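You operate a simulated robot arm through the tools that you are given. There is no shell and no other tool. Be economical: measure what you need, move in short steps, check, and stop when the job is done.

Carry out the task below with a simulated robot arm. There is one attempt and no reset: what you move stays moved.

Task
Switch the cream box on, close and open the big press once, then switch off.

The check looks at the end state, three seconds after you hand in, the way a careful person would. Anything else that was tipped, shoved, dropped, spilled or broken makes it a failure.

Robot
A 6-joint arm with a two-finger parallel gripper, fixed in place. Base frame: the origin is at the foot of the arm, x ahead of it, y to its left, z up. Readings come in m, degrees, newtons and seconds.
With the tool pointing down near the work surface it reaches from about 0.34 to 0.82 m from the base axis. Its first joint turns from -166.0 to 166.0 degrees. Payload 3.91 kg.
The TCP is the grasp point between the finger pads, 0.03 m short of the fingertips. In the tool frame z runs along the fingers and y along their closing line. Largest opening 0.11 m; finger width 0.02, thickness 0.01; the body of the gripper, 0.048 by 0.112 m, starts 0.055 m behind the TCP.
Orientation is that of the tool frame in the base frame, as a unit quaternion [x, y, z, w]. With the fingers straight down and closing along the base's y, the tool's x points along the base's -x, its y along +y and its z along -z.

Tools
- The arm moves only by the tool drive_tool. Its argument "plan" is a list of rows, each a list of 3 entries, a list of its own where there are three numbers: the shift along the tool's x, y, z in m, then the turn, a rotation vector about the tool's x, y, z in rad, then the closure in counts, from 0 (fully open) to 255 (shut). In form: [[[tx, ty, tz], [wx, wy, wz], gripper], ...]. A call has 1 to 20 rows; each row shifts and turns the commanded pose from where the row before left it, along the tool's axes as they then stand. A row lasts 0.2 s, in which the tool goes at most 0.05 m and 8.6 degrees; a call with a longer step from one row to the next is refused whole, and so is a gripper value outside its range. A pose out of reach is approached as far as the arm can. The call stops where the force on the tool passes 40 N (or 10 N more than at its start, if that is more) or the arm is blocked; 0.2 s more then pass. Each finger travels about 0.045 m/s and halts on what it meets, pressing with about 44 N; the grip force reading is that of the motor and also rises with nothing between the fingers. The clock runs only during rows and for 0.2 s after the last one: add rows that do not move to give the fingers time. It gives the time, the measured TCP pose, the force on the tool (base axes), the opening and the grip force at its end, in the units of the frame above (readings bear some noise).
- Cameras (640 x 400 px; columns grow to the right, rows downward): "scene" is fixed at [0.2203, 0.5018, 1.6386]; the picture's right is [0.49, 0.87, 0.00], its down [0.64, -0.36, -0.68] and it looks along [-0.59, 0.34, -0.73] (base axes); focal length 214 px, centre (320, 200). "wrist" rides on the gripper at [0.077, 0.007, -0.114] in the tool frame; the picture's right is [-0.09, 1.00, 0.00], its down [-0.80, -0.07, -0.59] and it looks along [-0.59, -0.05, 0.80] (tool axes); focal length 270 px, centre (320, 200). There is no depth. A picture from a camera that has moved, and an enlarged one, comes with that camera's place and axes in the base frame and with its lens.
- get_image(camera): a new picture of that camera. It takes no simulated time.
- move_column(by): slides the trunk up (or, below 0, down) by that many m; the arm rides with it, the base frame stays. It gives what a move gives, with no picture.
- enlarge(camera, box): a new picture of the part [left, top, right, bottom] of that camera's present view, enlarged. It takes no simulated time.
- job_done(): hands the job in; it is judged then, once.

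Work in short steps. Places have to be worked out from the pictures, the camera data and where the tool is seen: move nearer, look again, correct. Check each grasp and each placing, and mend what went wrong. You have 120 turns and 64 pictures in all, those below and enlarged ones among them. Open the gripper and draw the arm clear of the work before you hand the job in, unless the task says otherwise; then end with one line.

The tools are called after "Emit:" as name(argument=value, ...) on one line, values as JSON. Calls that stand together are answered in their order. drive_tool: Moves the arm, as the interface text tells. Its arguments: {"type":"object","properties":{"plan":{"type":"array","items":{"type":"array"}}},"required":["plan"]} The other tools are called the same way: move_column (by) slides the trunk up or down; get_image (camera) takes a picture; enlarge (camera, box) takes an enlarged picture of a part of a camera's view; job_done () hands the job in.

At the start:

```text
time: 0.0
ee_pos: [-0.0561, 0.476, 1.3434]
orientation: [0.0, 1.0, -0.001, 0.0]
wrist_force: [-0.7, -0.5, -0.4]
width: 0.1102
finger_force: 0.1
trunk travel left (down, up): [-0.575, 0.035]
```

scene: 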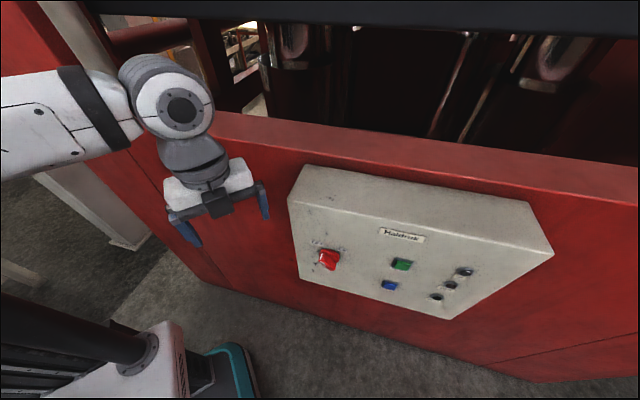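
wrist: 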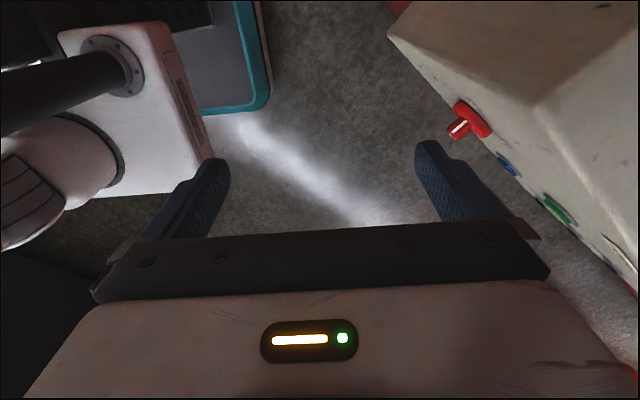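

The scene shows a cream control box with a red rotary switch, green and blue buttons, and three small dark items. I'll enlarge to read the labels.

Emit:
enlarge(camera="scene", box=[280, 160, 560, 330])

Emit:
enlarge(camera="scene", box=[290, 220, 410, 300])

```text
2.29 times, centred on (420, 245) of scene
camera zoom: at [0.2203, 0.5018, 1.6386], right [0.49, 0.87, 0.0], down [0.64, -0.36, -0.68], along [-0.59, 0.34, -0.73], focal length 490 px, centre (91, 97)
```

zoom: 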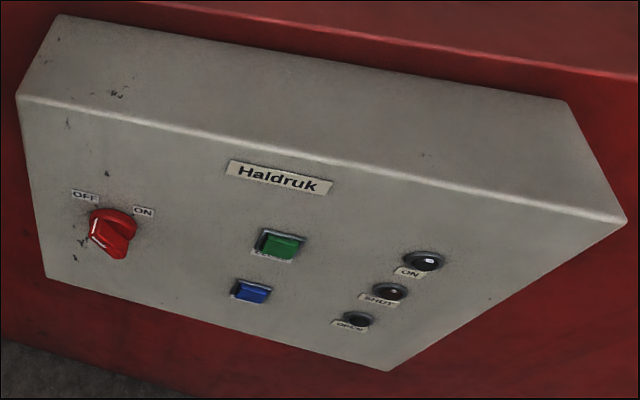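

```text
5.00 times, centred on (350, 260) of scene
camera zoom: at [0.2203, 0.5018, 1.6386], right [0.49, 0.87, 0.0], down [0.64, -0.36, -0.68], along [-0.59, 0.34, -0.73], focal length 1072 px, centre (170, -100)
```

zoom: 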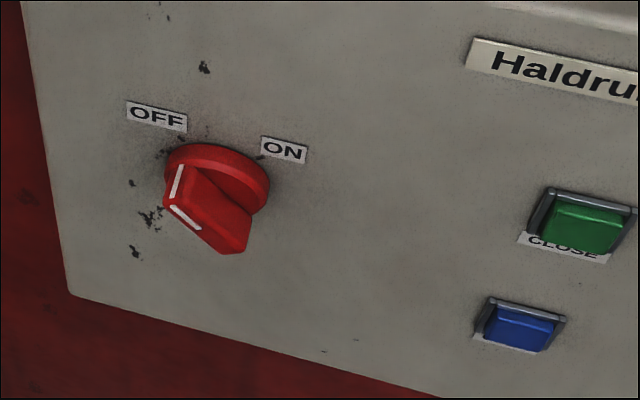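

The pictures put the face at roughly n=(0.71,-0.71,0), with the knob near (0.00,0.656,1.135), green CLOSE near (0.12,0.78,1.18) and blue near (0.12,0.78,1.057). I'll turn the tool 45° about vertical first, backing away a little from the panel as I go.

Emit:
drive_tool(plan=[[[0, 0, 0], [0, 0, 0.1309], 0], [[0, 0, 0], [0, 0, 0.1309], 0], [[0, 0, 0], [0, 0, 0.1309], 0], [[0, 0, 0], [0, 0, 0.1309], 0], [[0, 0, 0], [0, 0, 0.1309], 0], [[0, 0, 0], [0, 0, 0.1309], 0]])

```text
time: 1.4
ee_pos: [-0.0567, 0.4756, 1.3434]
orientation: [0.384, 0.923, -0.002, 0.002]
wrist_force: [-0.3, -0.2, 0.6]
width: 0.11
finger_force: 0.0
trunk travel left (down, up): [-0.575, 0.035]
```

Tool x now points toward the panel as intended. Next, pitch 90° about tool y.

Emit:
drive_tool(plan=[[[0, 0, 0], [0, 0.1428, 0], 0], [[0, 0, 0], [0, 0.1428, 0], 0], [[0, 0, 0], [0, 0.1428, 0], 0], [[0, 0, 0], [0, 0.1428, 0], 0], [[0, 0, 0], [0, 0.1428, 0], 0], [[0, 0, 0], [0, 0.1428, 0], 0], [[0, 0, 0], [0, 0.1428, 0], 0], [[0, 0, 0], [0, 0.1428, 0], 0], [[0, 0, 0], [0, 0.1428, 0], 0], [[0, 0, 0], [0, 0.1428, 0], 0], [[0, 0, 0], [0, 0.1428, 0], 0], [[0, 0, 0], [0, 0, 0], 0]])

```text
time: 4.0
ee_pos: [-0.0567, 0.4749, 1.3429]
orientation: [0.271, 0.653, 0.271, -0.653]
wrist_force: [0.4, 0.2, -0.6]
width: 0.1101
finger_force: 0.0
trunk travel left (down, up): [-0.575, 0.035]
```

Orientation is right (tool z into the panel, x up). I'll move sideways and down toward the knob, keeping the standoff.

Emit:
drive_tool(plan=[[[-0.02, 0.034, 0], [0, 0, 0], 0], [[-0.03, 0.034, 0], [0, 0, 0], 0], [[-0.03, 0.034, 0], [0, 0, 0], 0], [[-0.03, 0.034, 0], [0, 0, 0], 0], [[-0.03, 0.034, 0], [0, 0, 0], 0], [[-0.03, 0, 0], [0, 0, 0], 0], [[0, 0, 0], [0, 0, 0], 0]])

Emit:
get_image(camera="wrist")

Emit:
get_image(camera="scene")

```text
time: 5.6
ee_pos: [0.0652, 0.5944, 1.1724]
orientation: [0.272, 0.654, 0.27, -0.652]
wrist_force: [0.1, -1.0, 0.0]
width: 0.1099
finger_force: 0.0
trunk travel left (down, up): [-0.575, 0.035]
```

```text
59 pictures are left
camera wrist: at [0.1516, 0.5184, 1.2509], right [0.7, 0.7, -0.09], down [0.37, -0.47, -0.8], along [-0.61, 0.53, -0.59], focal length 270 px, centre (320, 200)
```

wrist: 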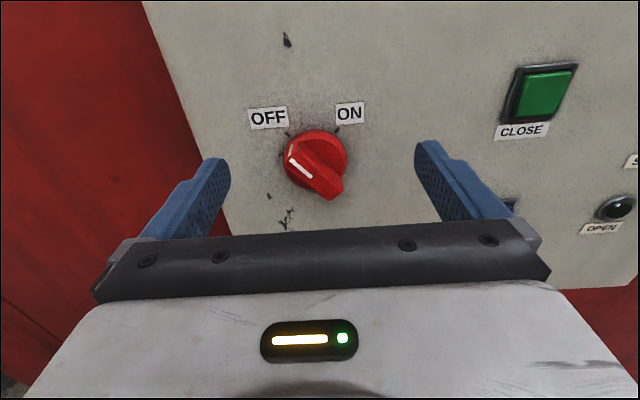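

```text
58 pictures are left
```

scene: 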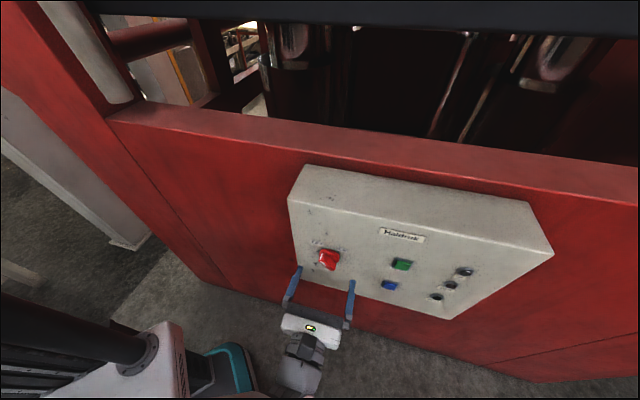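

Gripper is in front of the knob. Enlarging to see the bar's angle.

Emit:
enlarge(camera="wrist", box=[235, 85, 395, 215])

Emit:
enlarge(camera="scene", box=[280, 230, 380, 300])

```text
3.08 times, centred on (315, 150) of wrist
camera zoom: at [0.1516, 0.5184, 1.2509], right [0.7, 0.7, -0.09], down [0.37, -0.47, -0.8], along [-0.61, 0.53, -0.59], focal length 832 px, centre (335, 354)
```

zoom: 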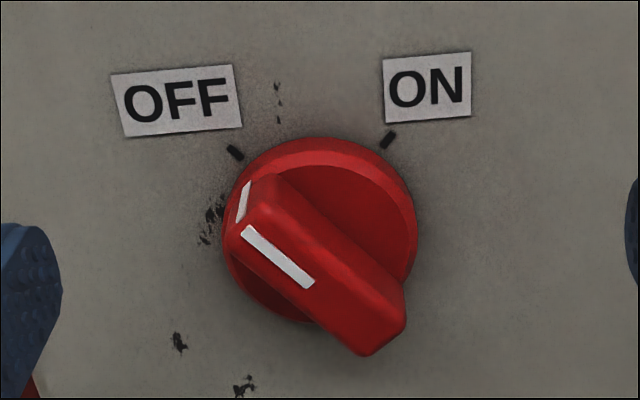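

```text
5.71 times, centred on (330, 265) of scene
camera zoom: at [0.2203, 0.5018, 1.6386], right [0.49, 0.87, 0.0], down [0.64, -0.36, -0.68], along [-0.59, 0.34, -0.73], focal length 1226 px, centre (263, -171)
```

zoom: 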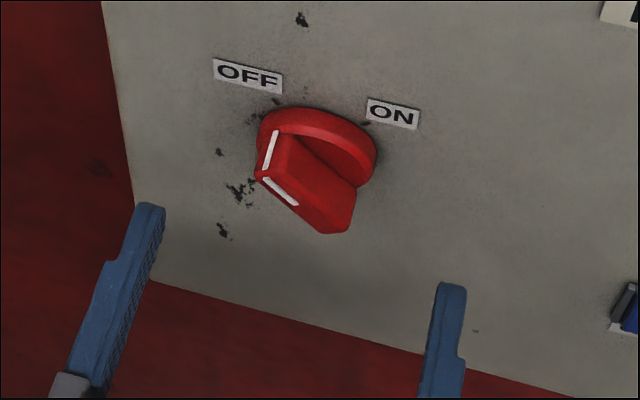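

Bar points at OFF at about 45° with the ON mark 45° to the right; knob axis ≈ tangent 0.4595, z 1.141. I'll align, roll −45° and look.

Emit:
drive_tool(plan=[[[-0.031, -0.007, 0], [0, 0, 0], 0], [[0, 0, 0], [0, 0, -0.1309], 0], [[0, 0, 0], [0, 0, -0.1309], 0], [[0, 0, 0], [0, 0, -0.1309], 0], [[0, 0, 0], [0, 0, -0.1309], 0], [[0, 0, 0], [0, 0, -0.1309], 0], [[0, 0, 0], [0, 0, -0.1309], 0], [[0, 0, 0.03], [0, 0, 0], 0], [[0, 0, 0], [0, 0, 0], 0]])

Emit:
get_image(camera="wrist")

Emit:
enlarge(camera="scene", box=[260, 220, 400, 320])

```text
time: 7.6
ee_pos: [0.038, 0.6122, 1.1432]
orientation: [0.0, 0.708, 0.499, -0.5]
wrist_force: [0.0, -0.5, 0.3]
width: 0.1098
finger_force: 0.2
trunk travel left (down, up): [-0.575, 0.035]
```

```text
55 pictures are left
camera wrist: at [0.0843, 0.4954, 1.203], right [0.54, 0.54, 0.64], down [0.79, -0.06, -0.62], along [-0.3, 0.84, -0.46], focal length 270 px, centre (320, 200)
```

wrist: 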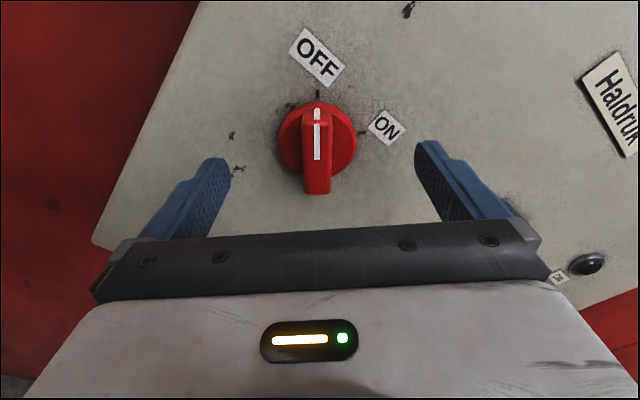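

```text
4.00 times, centred on (330, 270) of scene
camera zoom: at [0.2203, 0.5018, 1.6386], right [0.49, 0.87, 0.0], down [0.64, -0.36, -0.68], along [-0.59, 0.34, -0.73], focal length 858 px, centre (280, -80)
```

zoom: 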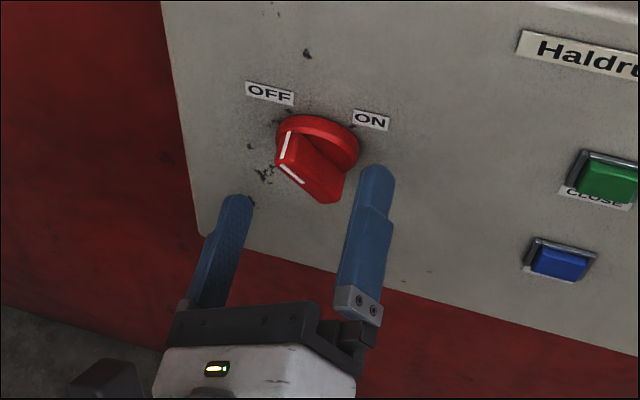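

Bar is now centred and perpendicular to the closing line. Advance 27 mm so the tips straddle the bar without touching the disc, and close.

Emit:
drive_tool(plan=[[[0, 0, 0.014], [0, 0, 0], 0], [[0, 0, 0.013], [0, 0, 0], 0], [[0, 0, 0], [0, 0, 0], 0]])

Emit:
get_image(camera="wrist")

Emit:
enlarge(camera="scene", box=[260, 220, 400, 320])

```text
time: 8.4
ee_pos: [0.0184, 0.6325, 1.1413]
orientation: [0.001, 0.708, 0.499, -0.5]
wrist_force: [-0.3, -0.8, -0.7]
width: 0.1099
finger_force: 0.2
trunk travel left (down, up): [-0.575, 0.035]
```

```text
53 pictures are left
camera wrist: at [0.0645, 0.5156, 1.2024], right [0.54, 0.54, 0.64], down [0.79, -0.06, -0.62], along [-0.3, 0.84, -0.46], focal length 270 px, centre (320, 200)
```

wrist: 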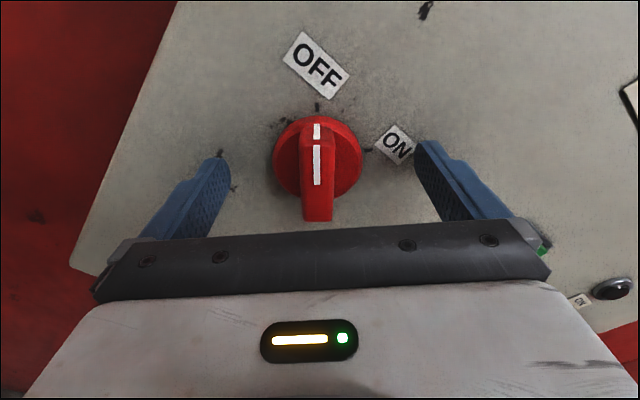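

```text
4.00 times, centred on (330, 270) of scene
camera zoom: at [0.2203, 0.5018, 1.6386], right [0.49, 0.87, 0.0], down [0.64, -0.36, -0.68], along [-0.59, 0.34, -0.73], focal length 858 px, centre (280, -80)
```

zoom: 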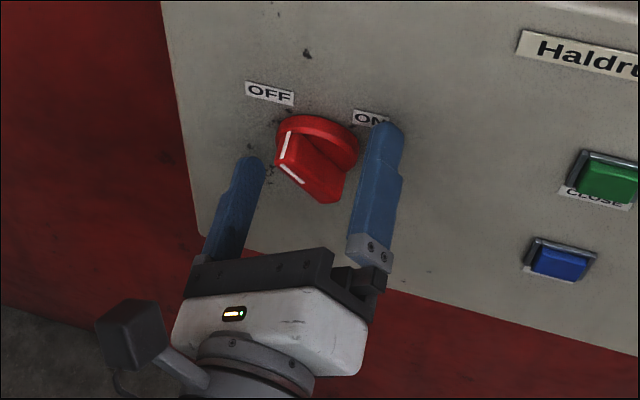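

Tips straddle the bar over the disc. Closing the fingers.

Emit:
drive_tool(plan=[[[0, 0, 0], [0, 0, 0], 120], [[0, 0, 0], [0, 0, 0], 180], [[0, 0, 0], [0, 0, 0], 255], [[0, 0, 0], [0, 0, 0], 255], [[0, 0, 0], [0, 0, 0], 255], [[0, 0, 0], [0, 0, 0], 255], [[0, 0, 0], [0, 0, 0], 255], [[0, 0, 0], [0, 0, 0], 255]])

Emit:
get_image(camera="wrist")

```text
time: 10.2
ee_pos: [0.019, 0.6303, 1.1407]
orientation: [0.0, 0.709, 0.498, -0.499]
wrist_force: [-3.5, -12.0, -15.2]
width: 0.051
finger_force: 45.1
trunk travel left (down, up): [-0.575, 0.035]
```

```text
51 pictures are left
camera wrist: at [0.0639, 0.5149, 1.2017], right [0.54, 0.55, 0.64], down [0.79, -0.06, -0.61], along [-0.3, 0.84, -0.46], focal length 270 px, centre (320, 200)
```

wrist: 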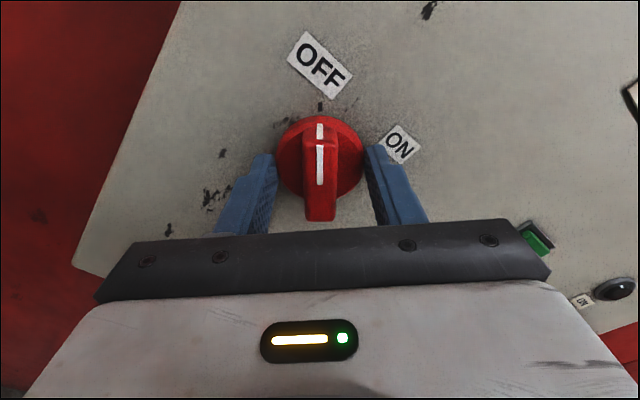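

The fingers met the disc's rim (51 mm), so I was too deep. Open, back off 11 mm, and close again on the bar.

Emit:
drive_tool(plan=[[[0, 0, 0], [0, 0, 0], 0], [[0, 0, 0], [0, 0, 0], 0], [[0, 0, 0], [0, 0, 0], 0], [[0, 0, -0.011], [0, 0, 0], 0], [[0, 0, 0], [0, 0, 0], 255], [[0, 0, 0], [0, 0, 0], 255], [[0, 0, 0], [0, 0, 0], 255], [[0, 0, 0], [0, 0, 0], 255], [[0, 0, 0], [0, 0, 0], 255], [[0, 0, 0], [0, 0, 0], 255], [[0, 0, 0], [0, 0, 0], 255], [[0, 0, 0], [0, 0, 0], 255]])

Emit:
get_image(camera="wrist")

```text
time: 12.8
ee_pos: [0.0268, 0.6243, 1.1417]
orientation: [0.001, 0.708, 0.498, -0.5]
wrist_force: [-4.1, -8.5, -11.6]
width: 0.0192
finger_force: 45.0
trunk travel left (down, up): [-0.575, 0.035]
```

```text
50 pictures are left
camera wrist: at [0.0721, 0.5071, 1.2016], right [0.54, 0.55, 0.64], down [0.79, -0.06, -0.62], along [-0.3, 0.84, -0.46], focal length 270 px, centre (320, 200)
```

wrist: 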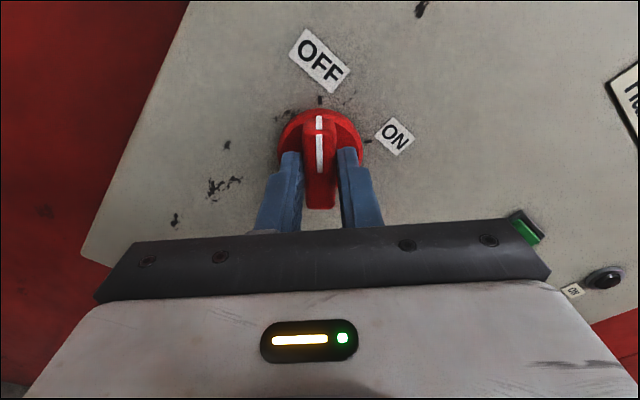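

Firm hold on the bar (19 mm). Shift 1.5 mm to relieve side load, then rotate clockwise about 75° and look.

Emit:
drive_tool(plan=[[[0, -0.0015, 0], [0, 0, 0], 255], [[0, 0, 0], [0, 0, 0.1309], 255], [[0, 0, 0], [0, 0, 0.1309], 255], [[0, 0, 0], [0, 0, 0.1309], 255], [[0, 0, 0], [0, 0, 0.1309], 255], [[0, 0, 0], [0, 0, 0.1309], 255], [[0, 0, 0], [0, 0, 0.1309], 255], [[0, 0, 0], [0, 0, 0.1309], 255], [[0, 0, 0], [0, 0, 0.1309], 255], [[0, 0, 0], [0, 0, 0.1309], 255], [[0, 0, 0], [0, 0, 0.1309], 255], [[0, 0, 0], [0, 0, 0], 255]])

Emit:
get_image(camera="wrist")

Emit:
enlarge(camera="scene", box=[280, 160, 560, 330])

```text
time: 15.4
ee_pos: [0.0265, 0.6243, 1.1411]
orientation: [-0.433, -0.56, -0.091, 0.701]
wrist_force: [5.6, 13.6, 4.2]
width: 0.018
finger_force: 44.7
trunk travel left (down, up): [-0.575, 0.035]
```

```text
49 pictures are left
camera wrist: at [0.1395, 0.5742, 1.2048], right [0.58, 0.58, -0.58], down [0.09, -0.75, -0.66], along [-0.81, 0.33, -0.49], focal length 270 px, centre (320, 200)
```

wrist: 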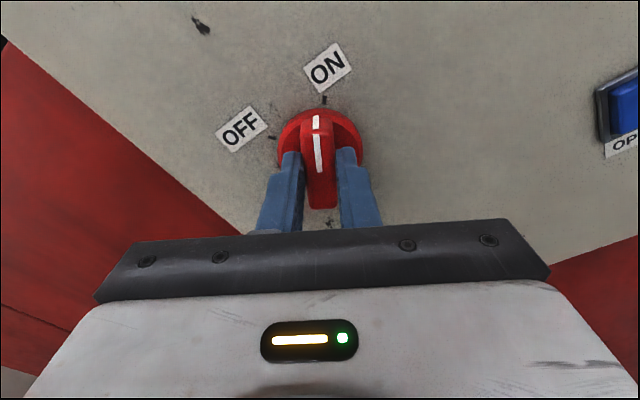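

```text
2.29 times, centred on (420, 245) of scene
camera zoom: at [0.2203, 0.5018, 1.6386], right [0.49, 0.87, 0.0], down [0.64, -0.36, -0.68], along [-0.59, 0.34, -0.73], focal length 490 px, centre (91, 97)
```

zoom: 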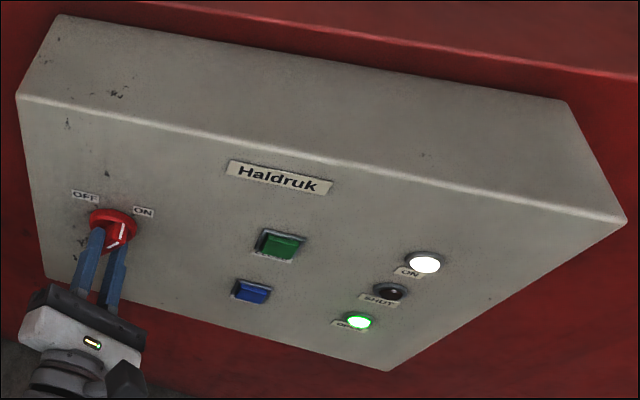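

ON and OPEN lamps are lit. The bar trails the mark by a few degrees; I'll turn 7° more, then open and back away.

Emit:
drive_tool(plan=[[[0, 0, 0], [0, 0, 0.12], 255], [[0, 0, 0], [0, 0, 0], 255], [[0, 0, 0], [0, 0, 0], 0], [[0, 0, 0], [0, 0, 0], 0], [[0, 0, 0], [0, 0, 0], 0], [[0, 0, 0], [0, 0, 0], 0], [[0, 0, -0.03], [0, 0, 0], 0], [[0, 0, -0.03], [0, 0, 0], 0], [[0, 0, 0], [0, 0, 0], 0]])

Emit:
get_image(camera="wrist")

Emit:
enlarge(camera="scene", box=[280, 160, 560, 330])

```text
time: 17.4
ee_pos: [0.0694, 0.579, 1.1418]
orientation: [-0.464, -0.535, -0.05, 0.704]
wrist_force: [-0.3, 0.9, -0.4]
width: 0.1099
finger_force: 0.1
trunk travel left (down, up): [-0.575, 0.035]
```

```text
47 pictures are left
camera wrist: at [0.1864, 0.5346, 1.2], right [0.53, 0.52, -0.67], down [0.04, -0.8, -0.6], along [-0.85, 0.29, -0.44], focal length 270 px, centre (320, 200)
```

wrist: 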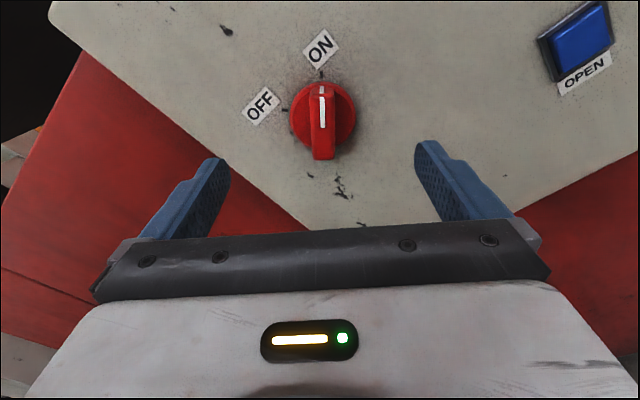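

```text
2.29 times, centred on (420, 245) of scene
camera zoom: at [0.2203, 0.5018, 1.6386], right [0.49, 0.87, 0.0], down [0.64, -0.36, -0.68], along [-0.59, 0.34, -0.73], focal length 490 px, centre (91, 97)
```

zoom: 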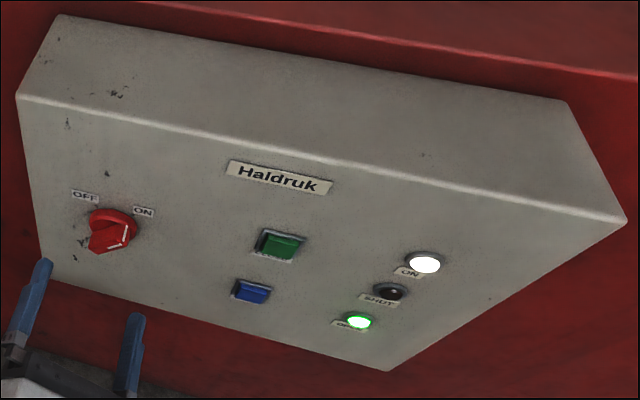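

It's on. I'll roll back upright, close the fingers and move in front of the green CLOSE button (t≈0.633, z≈1.181).

Emit:
drive_tool(plan=[[[0, 0, 0], [0, 0, -0.1287], 255], [[0, 0, 0], [0, 0, -0.1287], 255], [[0, 0, 0], [0, 0, -0.1287], 255], [[0, 0, 0], [0, 0, -0.1287], 255], [[0, 0, 0], [0, 0, -0.1287], 255], [[0.02, 0.035, 0], [0, 0, 0], 255], [[0.02, 0.035, 0], [0, 0, 0], 255], [[0, 0.035, 0], [0, 0, 0], 255], [[0, 0.035, 0], [0, 0, 0], 255], [[0, 0.035, 0], [0, 0, 0], 255], [[0, 0, 0], [0, 0, 0], 255]])

Emit:
get_image(camera="wrist")

```text
time: 19.8
ee_pos: [0.1932, 0.7047, 1.1814]
orientation: [0.27, 0.654, 0.27, -0.653]
wrist_force: [-0.5, 0.6, 0.3]
width: 0.0
finger_force: 37.3
trunk travel left (down, up): [-0.575, 0.035]
```

```text
45 pictures are left
camera wrist: at [0.2794, 0.6292, 1.2591], right [0.7, 0.7, -0.09], down [0.37, -0.47, -0.8], along [-0.6, 0.53, -0.59], focal length 270 px, centre (320, 200)
```

wrist: 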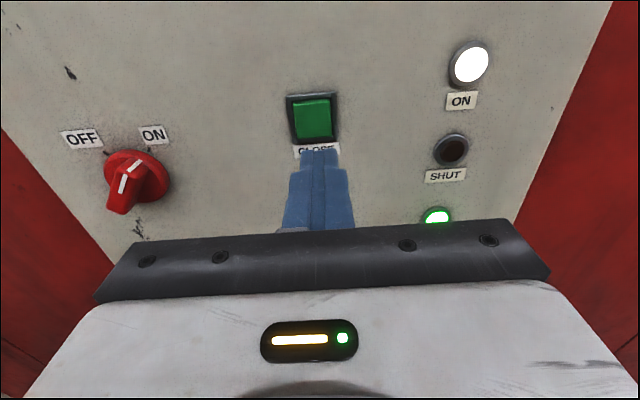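

The green button centre is at about t=0.630, z=1.183. Shift 5 mm left, 2 mm up and advance 55 mm (tip should stop ~15–20 mm short).

Emit:
drive_tool(plan=[[[0.002, -0.005, 0], [0, 0, 0], 255], [[0, 0, 0.03], [0, 0, 0], 255], [[0, 0, 0.025], [0, 0, 0], 255], [[0, 0, 0], [0, 0, 0], 255]])

Emit:
get_image(camera="wrist")

Emit:
enlarge(camera="scene", box=[340, 220, 500, 320])

```text
time: 20.8
ee_pos: [0.1498, 0.7382, 1.1843]
orientation: [0.272, 0.654, 0.269, -0.653]
wrist_force: [0.0, 0.6, 0.6]
width: 0.0
finger_force: 37.6
trunk travel left (down, up): [-0.575, 0.035]
```

```text
44 pictures are left
camera wrist: at [0.2356, 0.6621, 1.2622], right [0.71, 0.7, -0.09], down [0.37, -0.47, -0.8], along [-0.61, 0.53, -0.59], focal length 270 px, centre (320, 200)
```

wrist: 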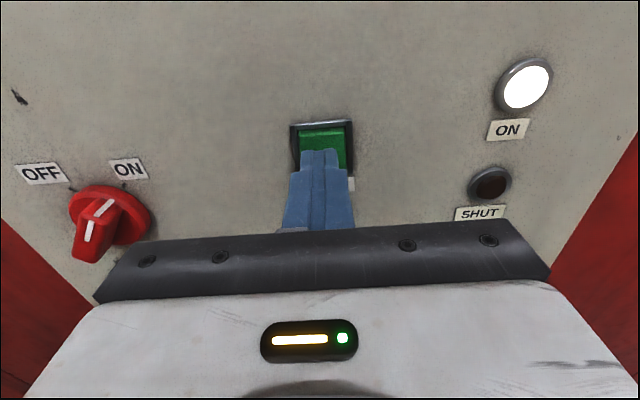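

```text
4.00 times, centred on (420, 270) of scene
camera zoom: at [0.2203, 0.5018, 1.6386], right [0.49, 0.87, 0.0], down [0.64, -0.36, -0.68], along [-0.59, 0.34, -0.73], focal length 858 px, centre (-80, -80)
```

zoom: 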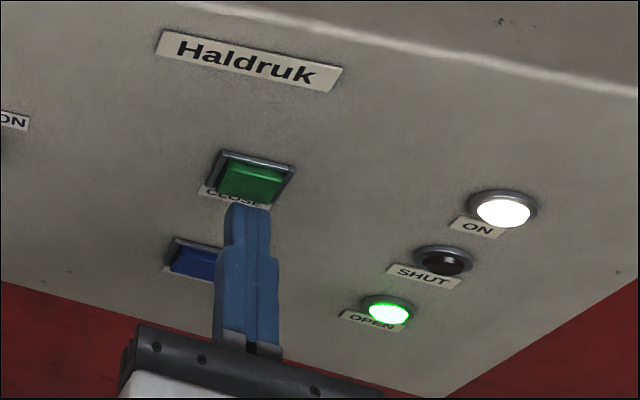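

Tip is centred on green. Advancing in small steps to touch and press.

Emit:
drive_tool(plan=[[[0, 0, 0.006], [0, 0, 0], 255], [[0, 0, 0.005], [0, 0, 0], 255], [[0, 0, 0.003], [0, 0, 0], 255], [[0, 0, 0.002], [0, 0, 0], 255]])

Emit:
enlarge(camera="scene", box=[340, 220, 500, 320])

```text
time: 21.8
ee_pos: [0.1389, 0.7495, 1.1822]
orientation: [0.272, 0.654, 0.27, -0.653]
wrist_force: [0.7, -0.7, 0.4]
width: 0.0
finger_force: 37.7
trunk travel left (down, up): [-0.575, 0.035]
```

```text
4.00 times, centred on (420, 270) of scene
camera zoom: at [0.2203, 0.5018, 1.6386], right [0.49, 0.87, 0.0], down [0.64, -0.36, -0.68], along [-0.59, 0.34, -0.73], focal length 858 px, centre (-80, -80)
```

zoom: 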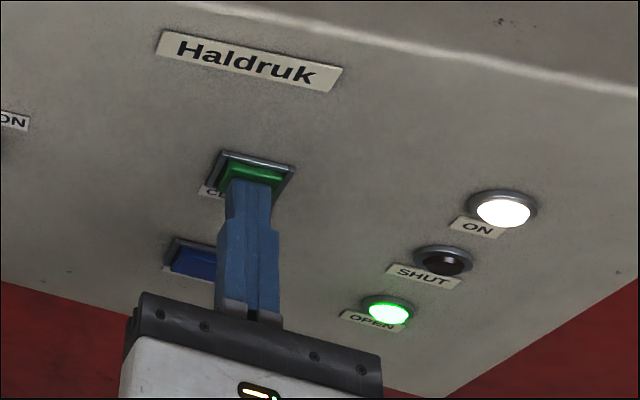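

No contact yet, so I'll continue in 2 mm steps.

Emit:
drive_tool(plan=[[[0, 0, 0.002], [0, 0, 0], 255], [[0, 0, 0.002], [0, 0, 0], 255], [[0, 0, 0.002], [0, 0, 0], 255], [[0, 0, 0.002], [0, 0, 0], 255]])

Emit:
enlarge(camera="scene", box=[340, 220, 500, 320])

```text
time: 22.8
ee_pos: [0.1363, 0.7536, 1.1827]
orientation: [-0.272, -0.653, -0.27, 0.653]
wrist_force: [12.9, -13.7, -0.3]
width: 0.0
finger_force: 37.8
trunk travel left (down, up): [-0.575, 0.035]
```

```text
4.00 times, centred on (420, 270) of scene
camera zoom: at [0.2203, 0.5018, 1.6386], right [0.49, 0.87, 0.0], down [0.64, -0.36, -0.68], along [-0.59, 0.34, -0.73], focal length 858 px, centre (-80, -80)
```

zoom: 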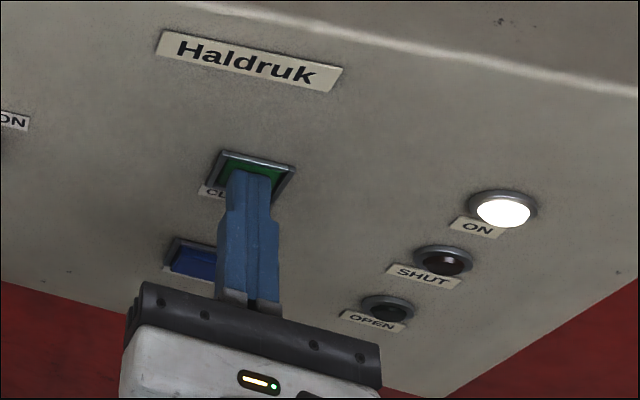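

Button pressed with 19 N; OPEN lamp went out, so the press is moving. I'll hold and watch for SHUT.

Emit:
drive_tool(plan=[[[0, 0, 0], [0, 0, 0], 255], [[0, 0, 0], [0, 0, 0], 255], [[0, 0, 0], [0, 0, 0], 255], [[0, 0, 0], [0, 0, 0], 255], [[0, 0, 0], [0, 0, 0], 255], [[0, 0, 0], [0, 0, 0], 255], [[0, 0, 0], [0, 0, 0], 255], [[0, 0, 0], [0, 0, 0], 255], [[0, 0, 0], [0, 0, 0], 255], [[0, 0, 0], [0, 0, 0], 255]])

Emit:
get_image(camera="scene")

```text
time: 25.0
ee_pos: [0.134, 0.7545, 1.183]
orientation: [-0.272, -0.653, -0.27, 0.654]
wrist_force: [14.5, -15.1, -2.8]
width: 0.0
finger_force: 37.6
trunk travel left (down, up): [-0.575, 0.035]
```

```text
40 pictures are left
```

scene: 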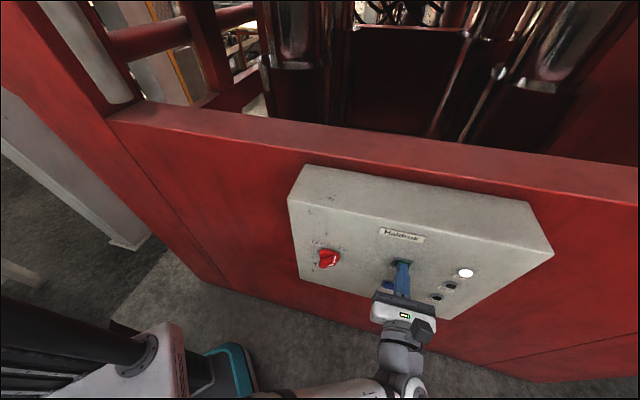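

The press platen is moving. Keep holding.

Emit:
drive_tool(plan=[[[0, 0, 0], [0, 0, 0], 255], [[0, 0, 0], [0, 0, 0], 255], [[0, 0, 0], [0, 0, 0], 255], [[0, 0, 0], [0, 0, 0], 255], [[0, 0, 0], [0, 0, 0], 255], [[0, 0, 0], [0, 0, 0], 255], [[0, 0, 0], [0, 0, 0], 255], [[0, 0, 0], [0, 0, 0], 255], [[0, 0, 0], [0, 0, 0], 255], [[0, 0, 0], [0, 0, 0], 255]])

Emit:
get_image(camera="scene")

```text
time: 27.2
ee_pos: [0.136, 0.7544, 1.184]
orientation: [-0.271, -0.653, -0.271, 0.653]
wrist_force: [15.6, -14.1, -3.0]
width: 0.0
finger_force: 38.0
trunk travel left (down, up): [-0.575, 0.035]
```

```text
39 pictures are left
```

scene: 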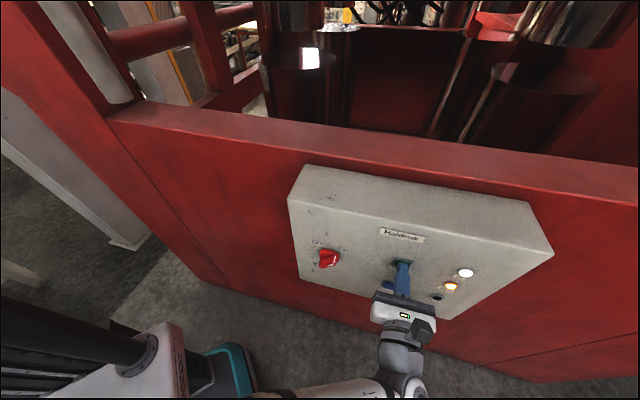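

SHUT lamp is lit: press closed. Back off and go down to the blue OPEN button (z≈1.057).

Emit:
drive_tool(plan=[[[0, 0, -0.03], [0, 0, 0], 255], [[0, 0, -0.04], [0, 0, 0], 255], [[-0.03, 0, 0], [0, 0, 0], 255], [[-0.03, 0, 0], [0, 0, 0], 255], [[-0.03, 0, 0], [0, 0, 0], 255], [[-0.03, 0, 0], [0, 0, 0], 255], [[0, 0, 0], [0, 0, 0], 255]])

Emit:
get_image(camera="wrist")

Emit:
get_image(camera="scene")

```text
time: 28.8
ee_pos: [0.1826, 0.7057, 1.0627]
orientation: [0.271, 0.654, 0.27, -0.653]
wrist_force: [0.3, 0.7, 0.7]
width: 0.0
finger_force: 38.1
trunk travel left (down, up): [-0.575, 0.035]
```

```text
38 pictures are left
camera wrist: at [0.2689, 0.6294, 1.1402], right [0.7, 0.7, -0.09], down [0.37, -0.47, -0.8], along [-0.61, 0.53, -0.59], focal length 270 px, centre (320, 200)
```

wrist: 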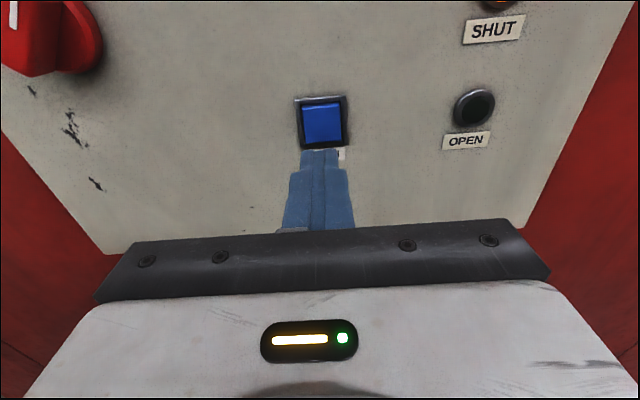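

```text
37 pictures are left
```

scene: 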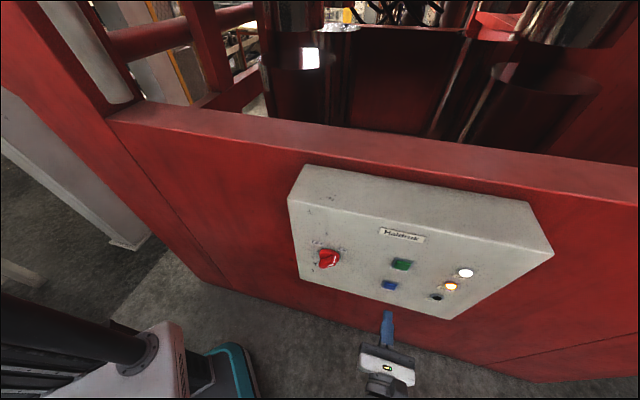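

SHUT stays lit after release. The blue button is straight ahead (t 0.629, z 1.063); advance to press like before.

Emit:
drive_tool(plan=[[[0, 0.001, 0.03], [0, 0, 0], 255], [[0, 0, 0.026], [0, 0, 0], 255], [[0, 0, 0.004], [0, 0, 0], 255], [[0, 0, 0.002], [0, 0, 0], 255], [[0, 0, 0.002], [0, 0, 0], 255], [[0, 0, 0.002], [0, 0, 0], 255], [[0, 0, 0.002], [0, 0, 0], 255], [[0, 0, 0], [0, 0, 0], 255]])

Emit:
get_image(camera="scene")

```text
time: 30.6
ee_pos: [0.1366, 0.7537, 1.0628]
orientation: [0.272, 0.653, 0.269, -0.653]
wrist_force: [11.1, -11.8, -5.4]
width: 0.0
finger_force: 37.9
trunk travel left (down, up): [-0.575, 0.035]
```

```text
36 pictures are left
```

scene: 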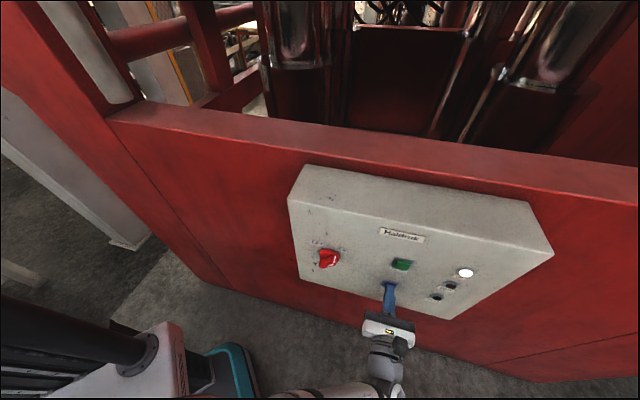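

Press is opening. Hold until the OPEN lamp lights.

Emit:
drive_tool(plan=[[[0, 0, 0], [0, 0, 0], 255], [[0, 0, 0], [0, 0, 0], 255], [[0, 0, 0], [0, 0, 0], 255], [[0, 0, 0], [0, 0, 0], 255], [[0, 0, 0], [0, 0, 0], 255], [[0, 0, 0], [0, 0, 0], 255], [[0, 0, 0], [0, 0, 0], 255], [[0, 0, 0], [0, 0, 0], 255], [[0, 0, 0], [0, 0, 0], 255], [[0, 0, 0], [0, 0, 0], 255], [[0, 0, 0], [0, 0, 0], 255], [[0, 0, 0], [0, 0, 0], 255], [[0, 0, 0], [0, 0, 0], 255], [[0, 0, 0], [0, 0, 0], 255], [[0, 0, 0], [0, 0, 0], 255], [[0, 0, 0], [0, 0, 0], 255], [[0, 0, 0], [0, 0, 0], 255], [[0, 0, 0], [0, 0, 0], 255]])

Emit:
get_image(camera="scene")

```text
time: 34.4
ee_pos: [0.1358, 0.7544, 1.0632]
orientation: [-0.272, -0.653, -0.271, 0.653]
wrist_force: [11.8, -9.1, -2.0]
width: 0.0
finger_force: 37.6
trunk travel left (down, up): [-0.575, 0.035]
```

```text
35 pictures are left
```

scene: 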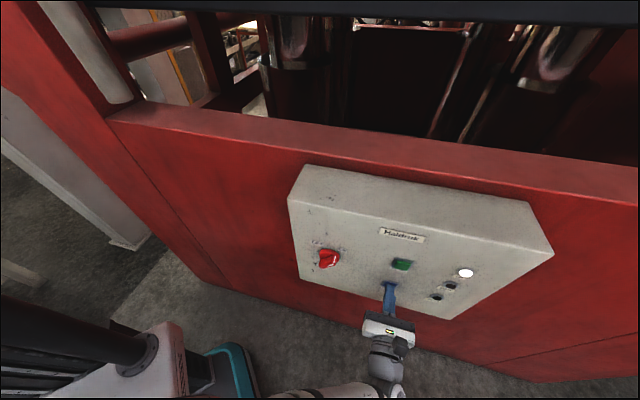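

Almost open, but the OPEN lamp isn't lit yet. Keep holding.

Emit:
drive_tool(plan=[[[0, 0, 0], [0, 0, 0], 255], [[0, 0, 0], [0, 0, 0], 255], [[0, 0, 0], [0, 0, 0], 255], [[0, 0, 0], [0, 0, 0], 255], [[0, 0, 0], [0, 0, 0], 255], [[0, 0, 0], [0, 0, 0], 255], [[0, 0, 0], [0, 0, 0], 255], [[0, 0, 0], [0, 0, 0], 255]])

Emit:
get_image(camera="scene")

```text
time: 36.2
ee_pos: [0.1365, 0.7537, 1.0633]
orientation: [-0.271, -0.653, -0.27, 0.653]
wrist_force: [12.5, -7.8, -0.6]
width: 0.0
finger_force: 37.3
trunk travel left (down, up): [-0.575, 0.035]
```

```text
34 pictures are left
```

scene: 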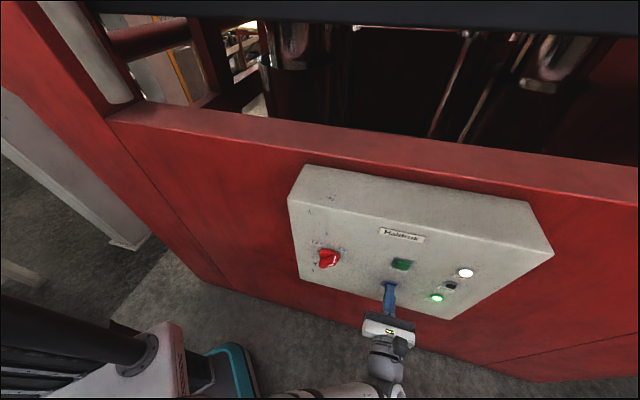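

OPEN is lit. Back off, move to the knob, open the fingers and roll to match the ON position.

Emit:
drive_tool(plan=[[[0, 0, -0.04], [0, 0, 0], 255], [[0, 0, -0.04], [0, 0, 0], 255], [[0.026, -0.034, 0], [0, 0, 0], 0], [[0.026, -0.034, 0], [0, 0, 0], 0], [[0.026, -0.034, 0], [0, 0, 0], 0], [[0, -0.034, 0], [0, 0, 0], 0], [[0, -0.033, 0], [0, 0, 0], 0], [[0, 0, 0], [0, 0, 0.1287], 0], [[0, 0, 0], [0, 0, 0.1287], 0], [[0, 0, 0], [0, 0, 0.1287], 0], [[0, 0, 0], [0, 0, 0.1287], 0], [[0, 0, 0], [0, 0, 0.1287], 0], [[0, 0, 0], [0, 0, 0], 0]])

Emit:
get_image(camera="wrist")

Emit:
enlarge(camera="scene", box=[280, 160, 560, 330])

```text
time: 39.0
ee_pos: [0.0715, 0.5781, 1.1409]
orientation: [-0.464, -0.534, -0.049, 0.705]
wrist_force: [0.1, 0.3, 1.0]
width: 0.1101
finger_force: 0.1
trunk travel left (down, up): [-0.575, 0.035]
```

```text
33 pictures are left
camera wrist: at [0.1892, 0.5351, 1.1989], right [0.53, 0.52, -0.67], down [0.04, -0.8, -0.6], along [-0.85, 0.29, -0.44], focal length 270 px, centre (320, 200)
```

wrist: 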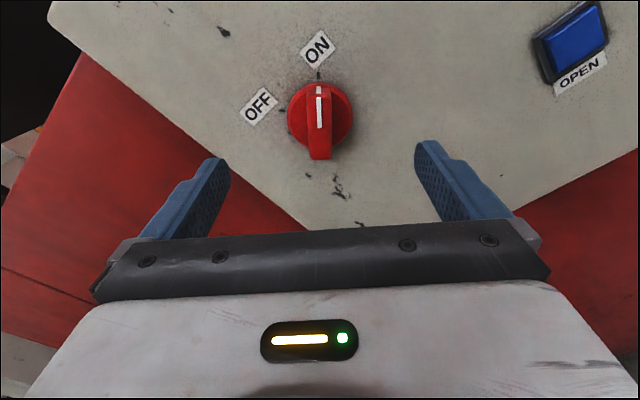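

```text
2.29 times, centred on (420, 245) of scene
camera zoom: at [0.2203, 0.5018, 1.6386], right [0.49, 0.87, 0.0], down [0.64, -0.36, -0.68], along [-0.59, 0.34, -0.73], focal length 490 px, centre (91, 97)
```

zoom: 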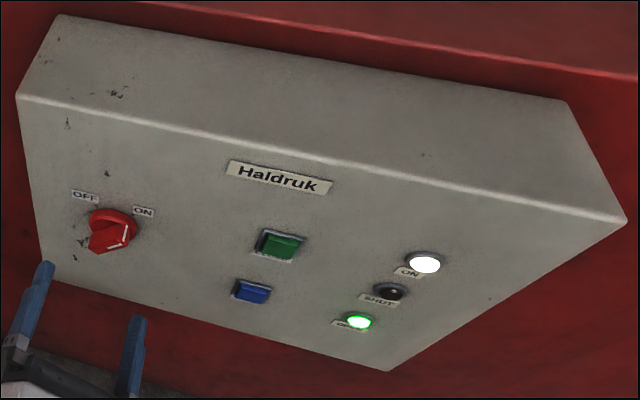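

Aligned with the bar at ON. Advance 64 mm and close on the bar.

Emit:
drive_tool(plan=[[[0, 0, 0.03], [0, 0, 0], 0], [[0, 0, 0.024], [0, 0, 0], 0], [[0, 0, 0.01], [0, 0, 0], 0], [[0, 0, 0], [0, 0, 0], 0], [[0, 0, 0], [0, 0, 0], 255], [[0, 0, 0], [0, 0, 0], 255], [[0, 0, 0], [0, 0, 0], 255], [[0, 0, 0], [0, 0, 0], 255], [[0, 0, 0], [0, 0, 0], 255], [[0, 0, 0], [0, 0, 0], 255], [[0, 0, 0], [0, 0, 0], 255], [[0, 0, 0], [0, 0, 0], 255]])

Emit:
get_image(camera="wrist")

```text
time: 41.6
ee_pos: [0.0269, 0.6252, 1.1411]
orientation: [-0.464, -0.534, -0.05, 0.705]
wrist_force: [-0.3, -1.2, -1.0]
width: 0.0177
finger_force: 44.6
trunk travel left (down, up): [-0.575, 0.035]
```

```text
31 pictures are left
camera wrist: at [0.1445, 0.5801, 1.1996], right [0.53, 0.52, -0.67], down [0.04, -0.8, -0.6], along [-0.85, 0.29, -0.44], focal length 270 px, centre (320, 200)
```

wrist: 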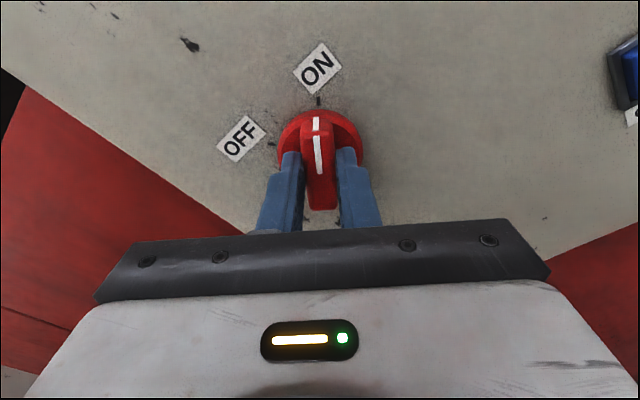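

Good grip. Turn counter-clockwise back to OFF (about 84°).

Emit:
drive_tool(plan=[[[0, 0, 0], [0, 0, -0.1309], 255], [[0, 0, 0], [0, 0, -0.1309], 255], [[0, 0, 0], [0, 0, -0.1309], 255], [[0, 0, 0], [0, 0, -0.1309], 255], [[0, 0, 0], [0, 0, -0.1309], 255], [[0, 0, 0], [0, 0, -0.1309], 255], [[0, 0, 0], [0, 0, -0.1309], 255], [[0, 0, 0], [0, 0, -0.1309], 255], [[0, 0, 0], [0, 0, -0.1309], 255], [[0, 0, 0], [0, 0, -0.1309], 255], [[0, 0, 0], [0, 0, -0.1309], 255], [[0, 0, 0], [0, 0, 0], 255]])

Emit:
get_image(camera="wrist")

Emit:
enlarge(camera="scene", box=[280, 160, 560, 330])

```text
time: 44.2
ee_pos: [0.0258, 0.6244, 1.1408]
orientation: [-0.005, 0.708, 0.502, -0.497]
wrist_force: [-6.3, -3.2, 6.1]
width: 0.0192
finger_force: 45.1
trunk travel left (down, up): [-0.575, 0.035]
```

```text
30 pictures are left
camera wrist: at [0.0713, 0.5069, 1.2002], right [0.54, 0.54, 0.65], down [0.79, -0.05, -0.61], along [-0.29, 0.84, -0.45], focal length 270 px, centre (320, 200)
```

wrist: 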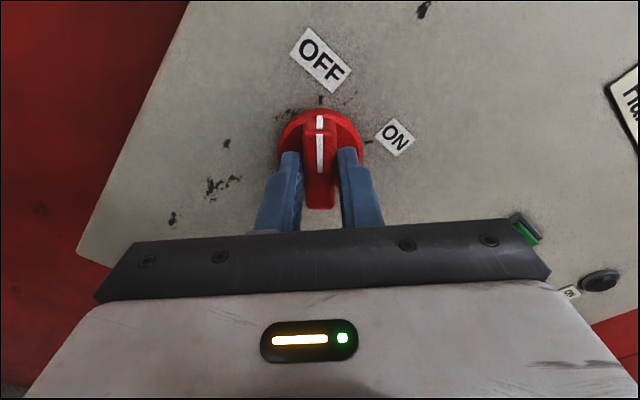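

```text
2.29 times, centred on (420, 245) of scene
camera zoom: at [0.2203, 0.5018, 1.6386], right [0.49, 0.87, 0.0], down [0.64, -0.36, -0.68], along [-0.59, 0.34, -0.73], focal length 490 px, centre (91, 97)
```

zoom: 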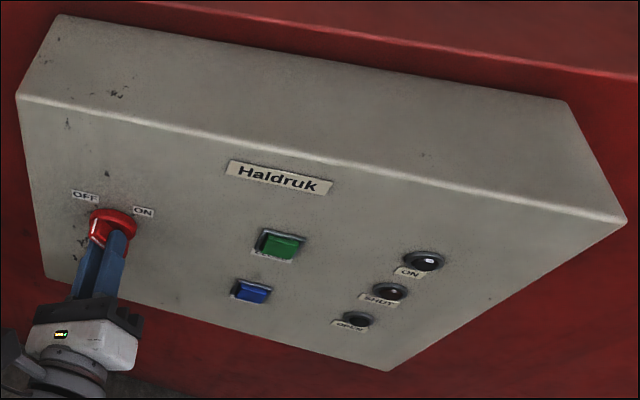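

All lamps are out and the bar points at OFF. Open the gripper and withdraw.

Emit:
drive_tool(plan=[[[0, 0, 0], [0, 0, 0], 0], [[0, 0, 0], [0, 0, 0], 0], [[0, 0, 0], [0, 0, 0], 0], [[0, 0, 0], [0, 0, 0], 0], [[0, 0, 0], [0, 0, 0], 0], [[0, 0, -0.03], [0, 0, 0], 0], [[0, 0, -0.04], [0, 0, 0], 0], [[0, 0, -0.04], [0, 0, 0], 0], [[0, 0, 0], [0, 0, 0], 0]])

Emit:
get_image(camera="scene")

Emit:
get_image(camera="wrist")

```text
time: 46.2
ee_pos: [0.103, 0.5454, 1.1403]
orientation: [-0.004, 0.708, 0.502, -0.497]
wrist_force: [-0.5, -0.5, 0.7]
width: 0.1101
finger_force: 0.1
trunk travel left (down, up): [-0.575, 0.035]
```

```text
28 pictures are left
```

scene: 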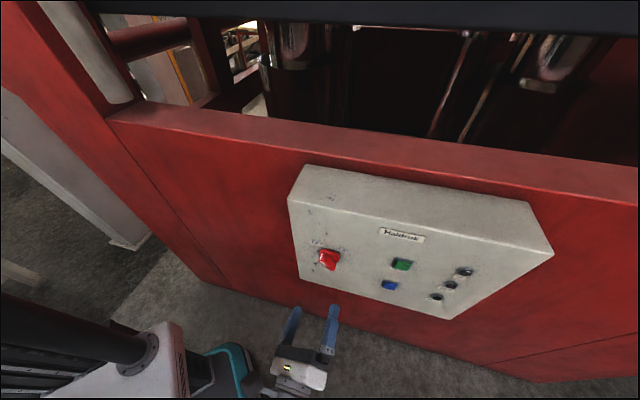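

```text
27 pictures are left
camera wrist: at [0.1498, 0.4282, 1.1999], right [0.54, 0.54, 0.65], down [0.79, -0.05, -0.61], along [-0.29, 0.84, -0.45], focal length 270 px, centre (320, 200)
```

wrist: 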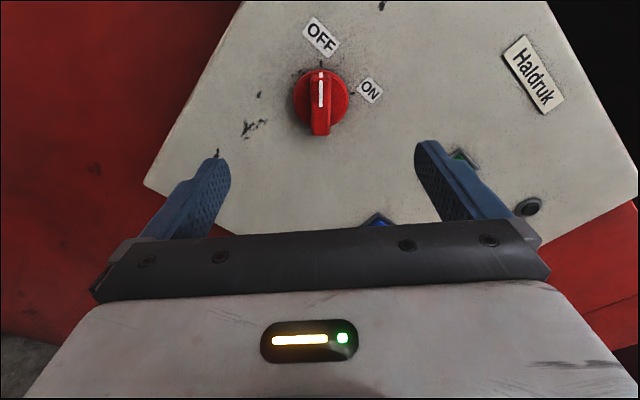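

The switch is at OFF, the press is open, the lamps are out, and the arm is clear with the gripper open. Handing in.

Emit:
job_done()

```text
The job is handed in.
```

I switched the cream box on, closed and opened the press once (the SHUT then OPEN lamps confirmed it), switched it off, and drew the arm clear with the gripper open.
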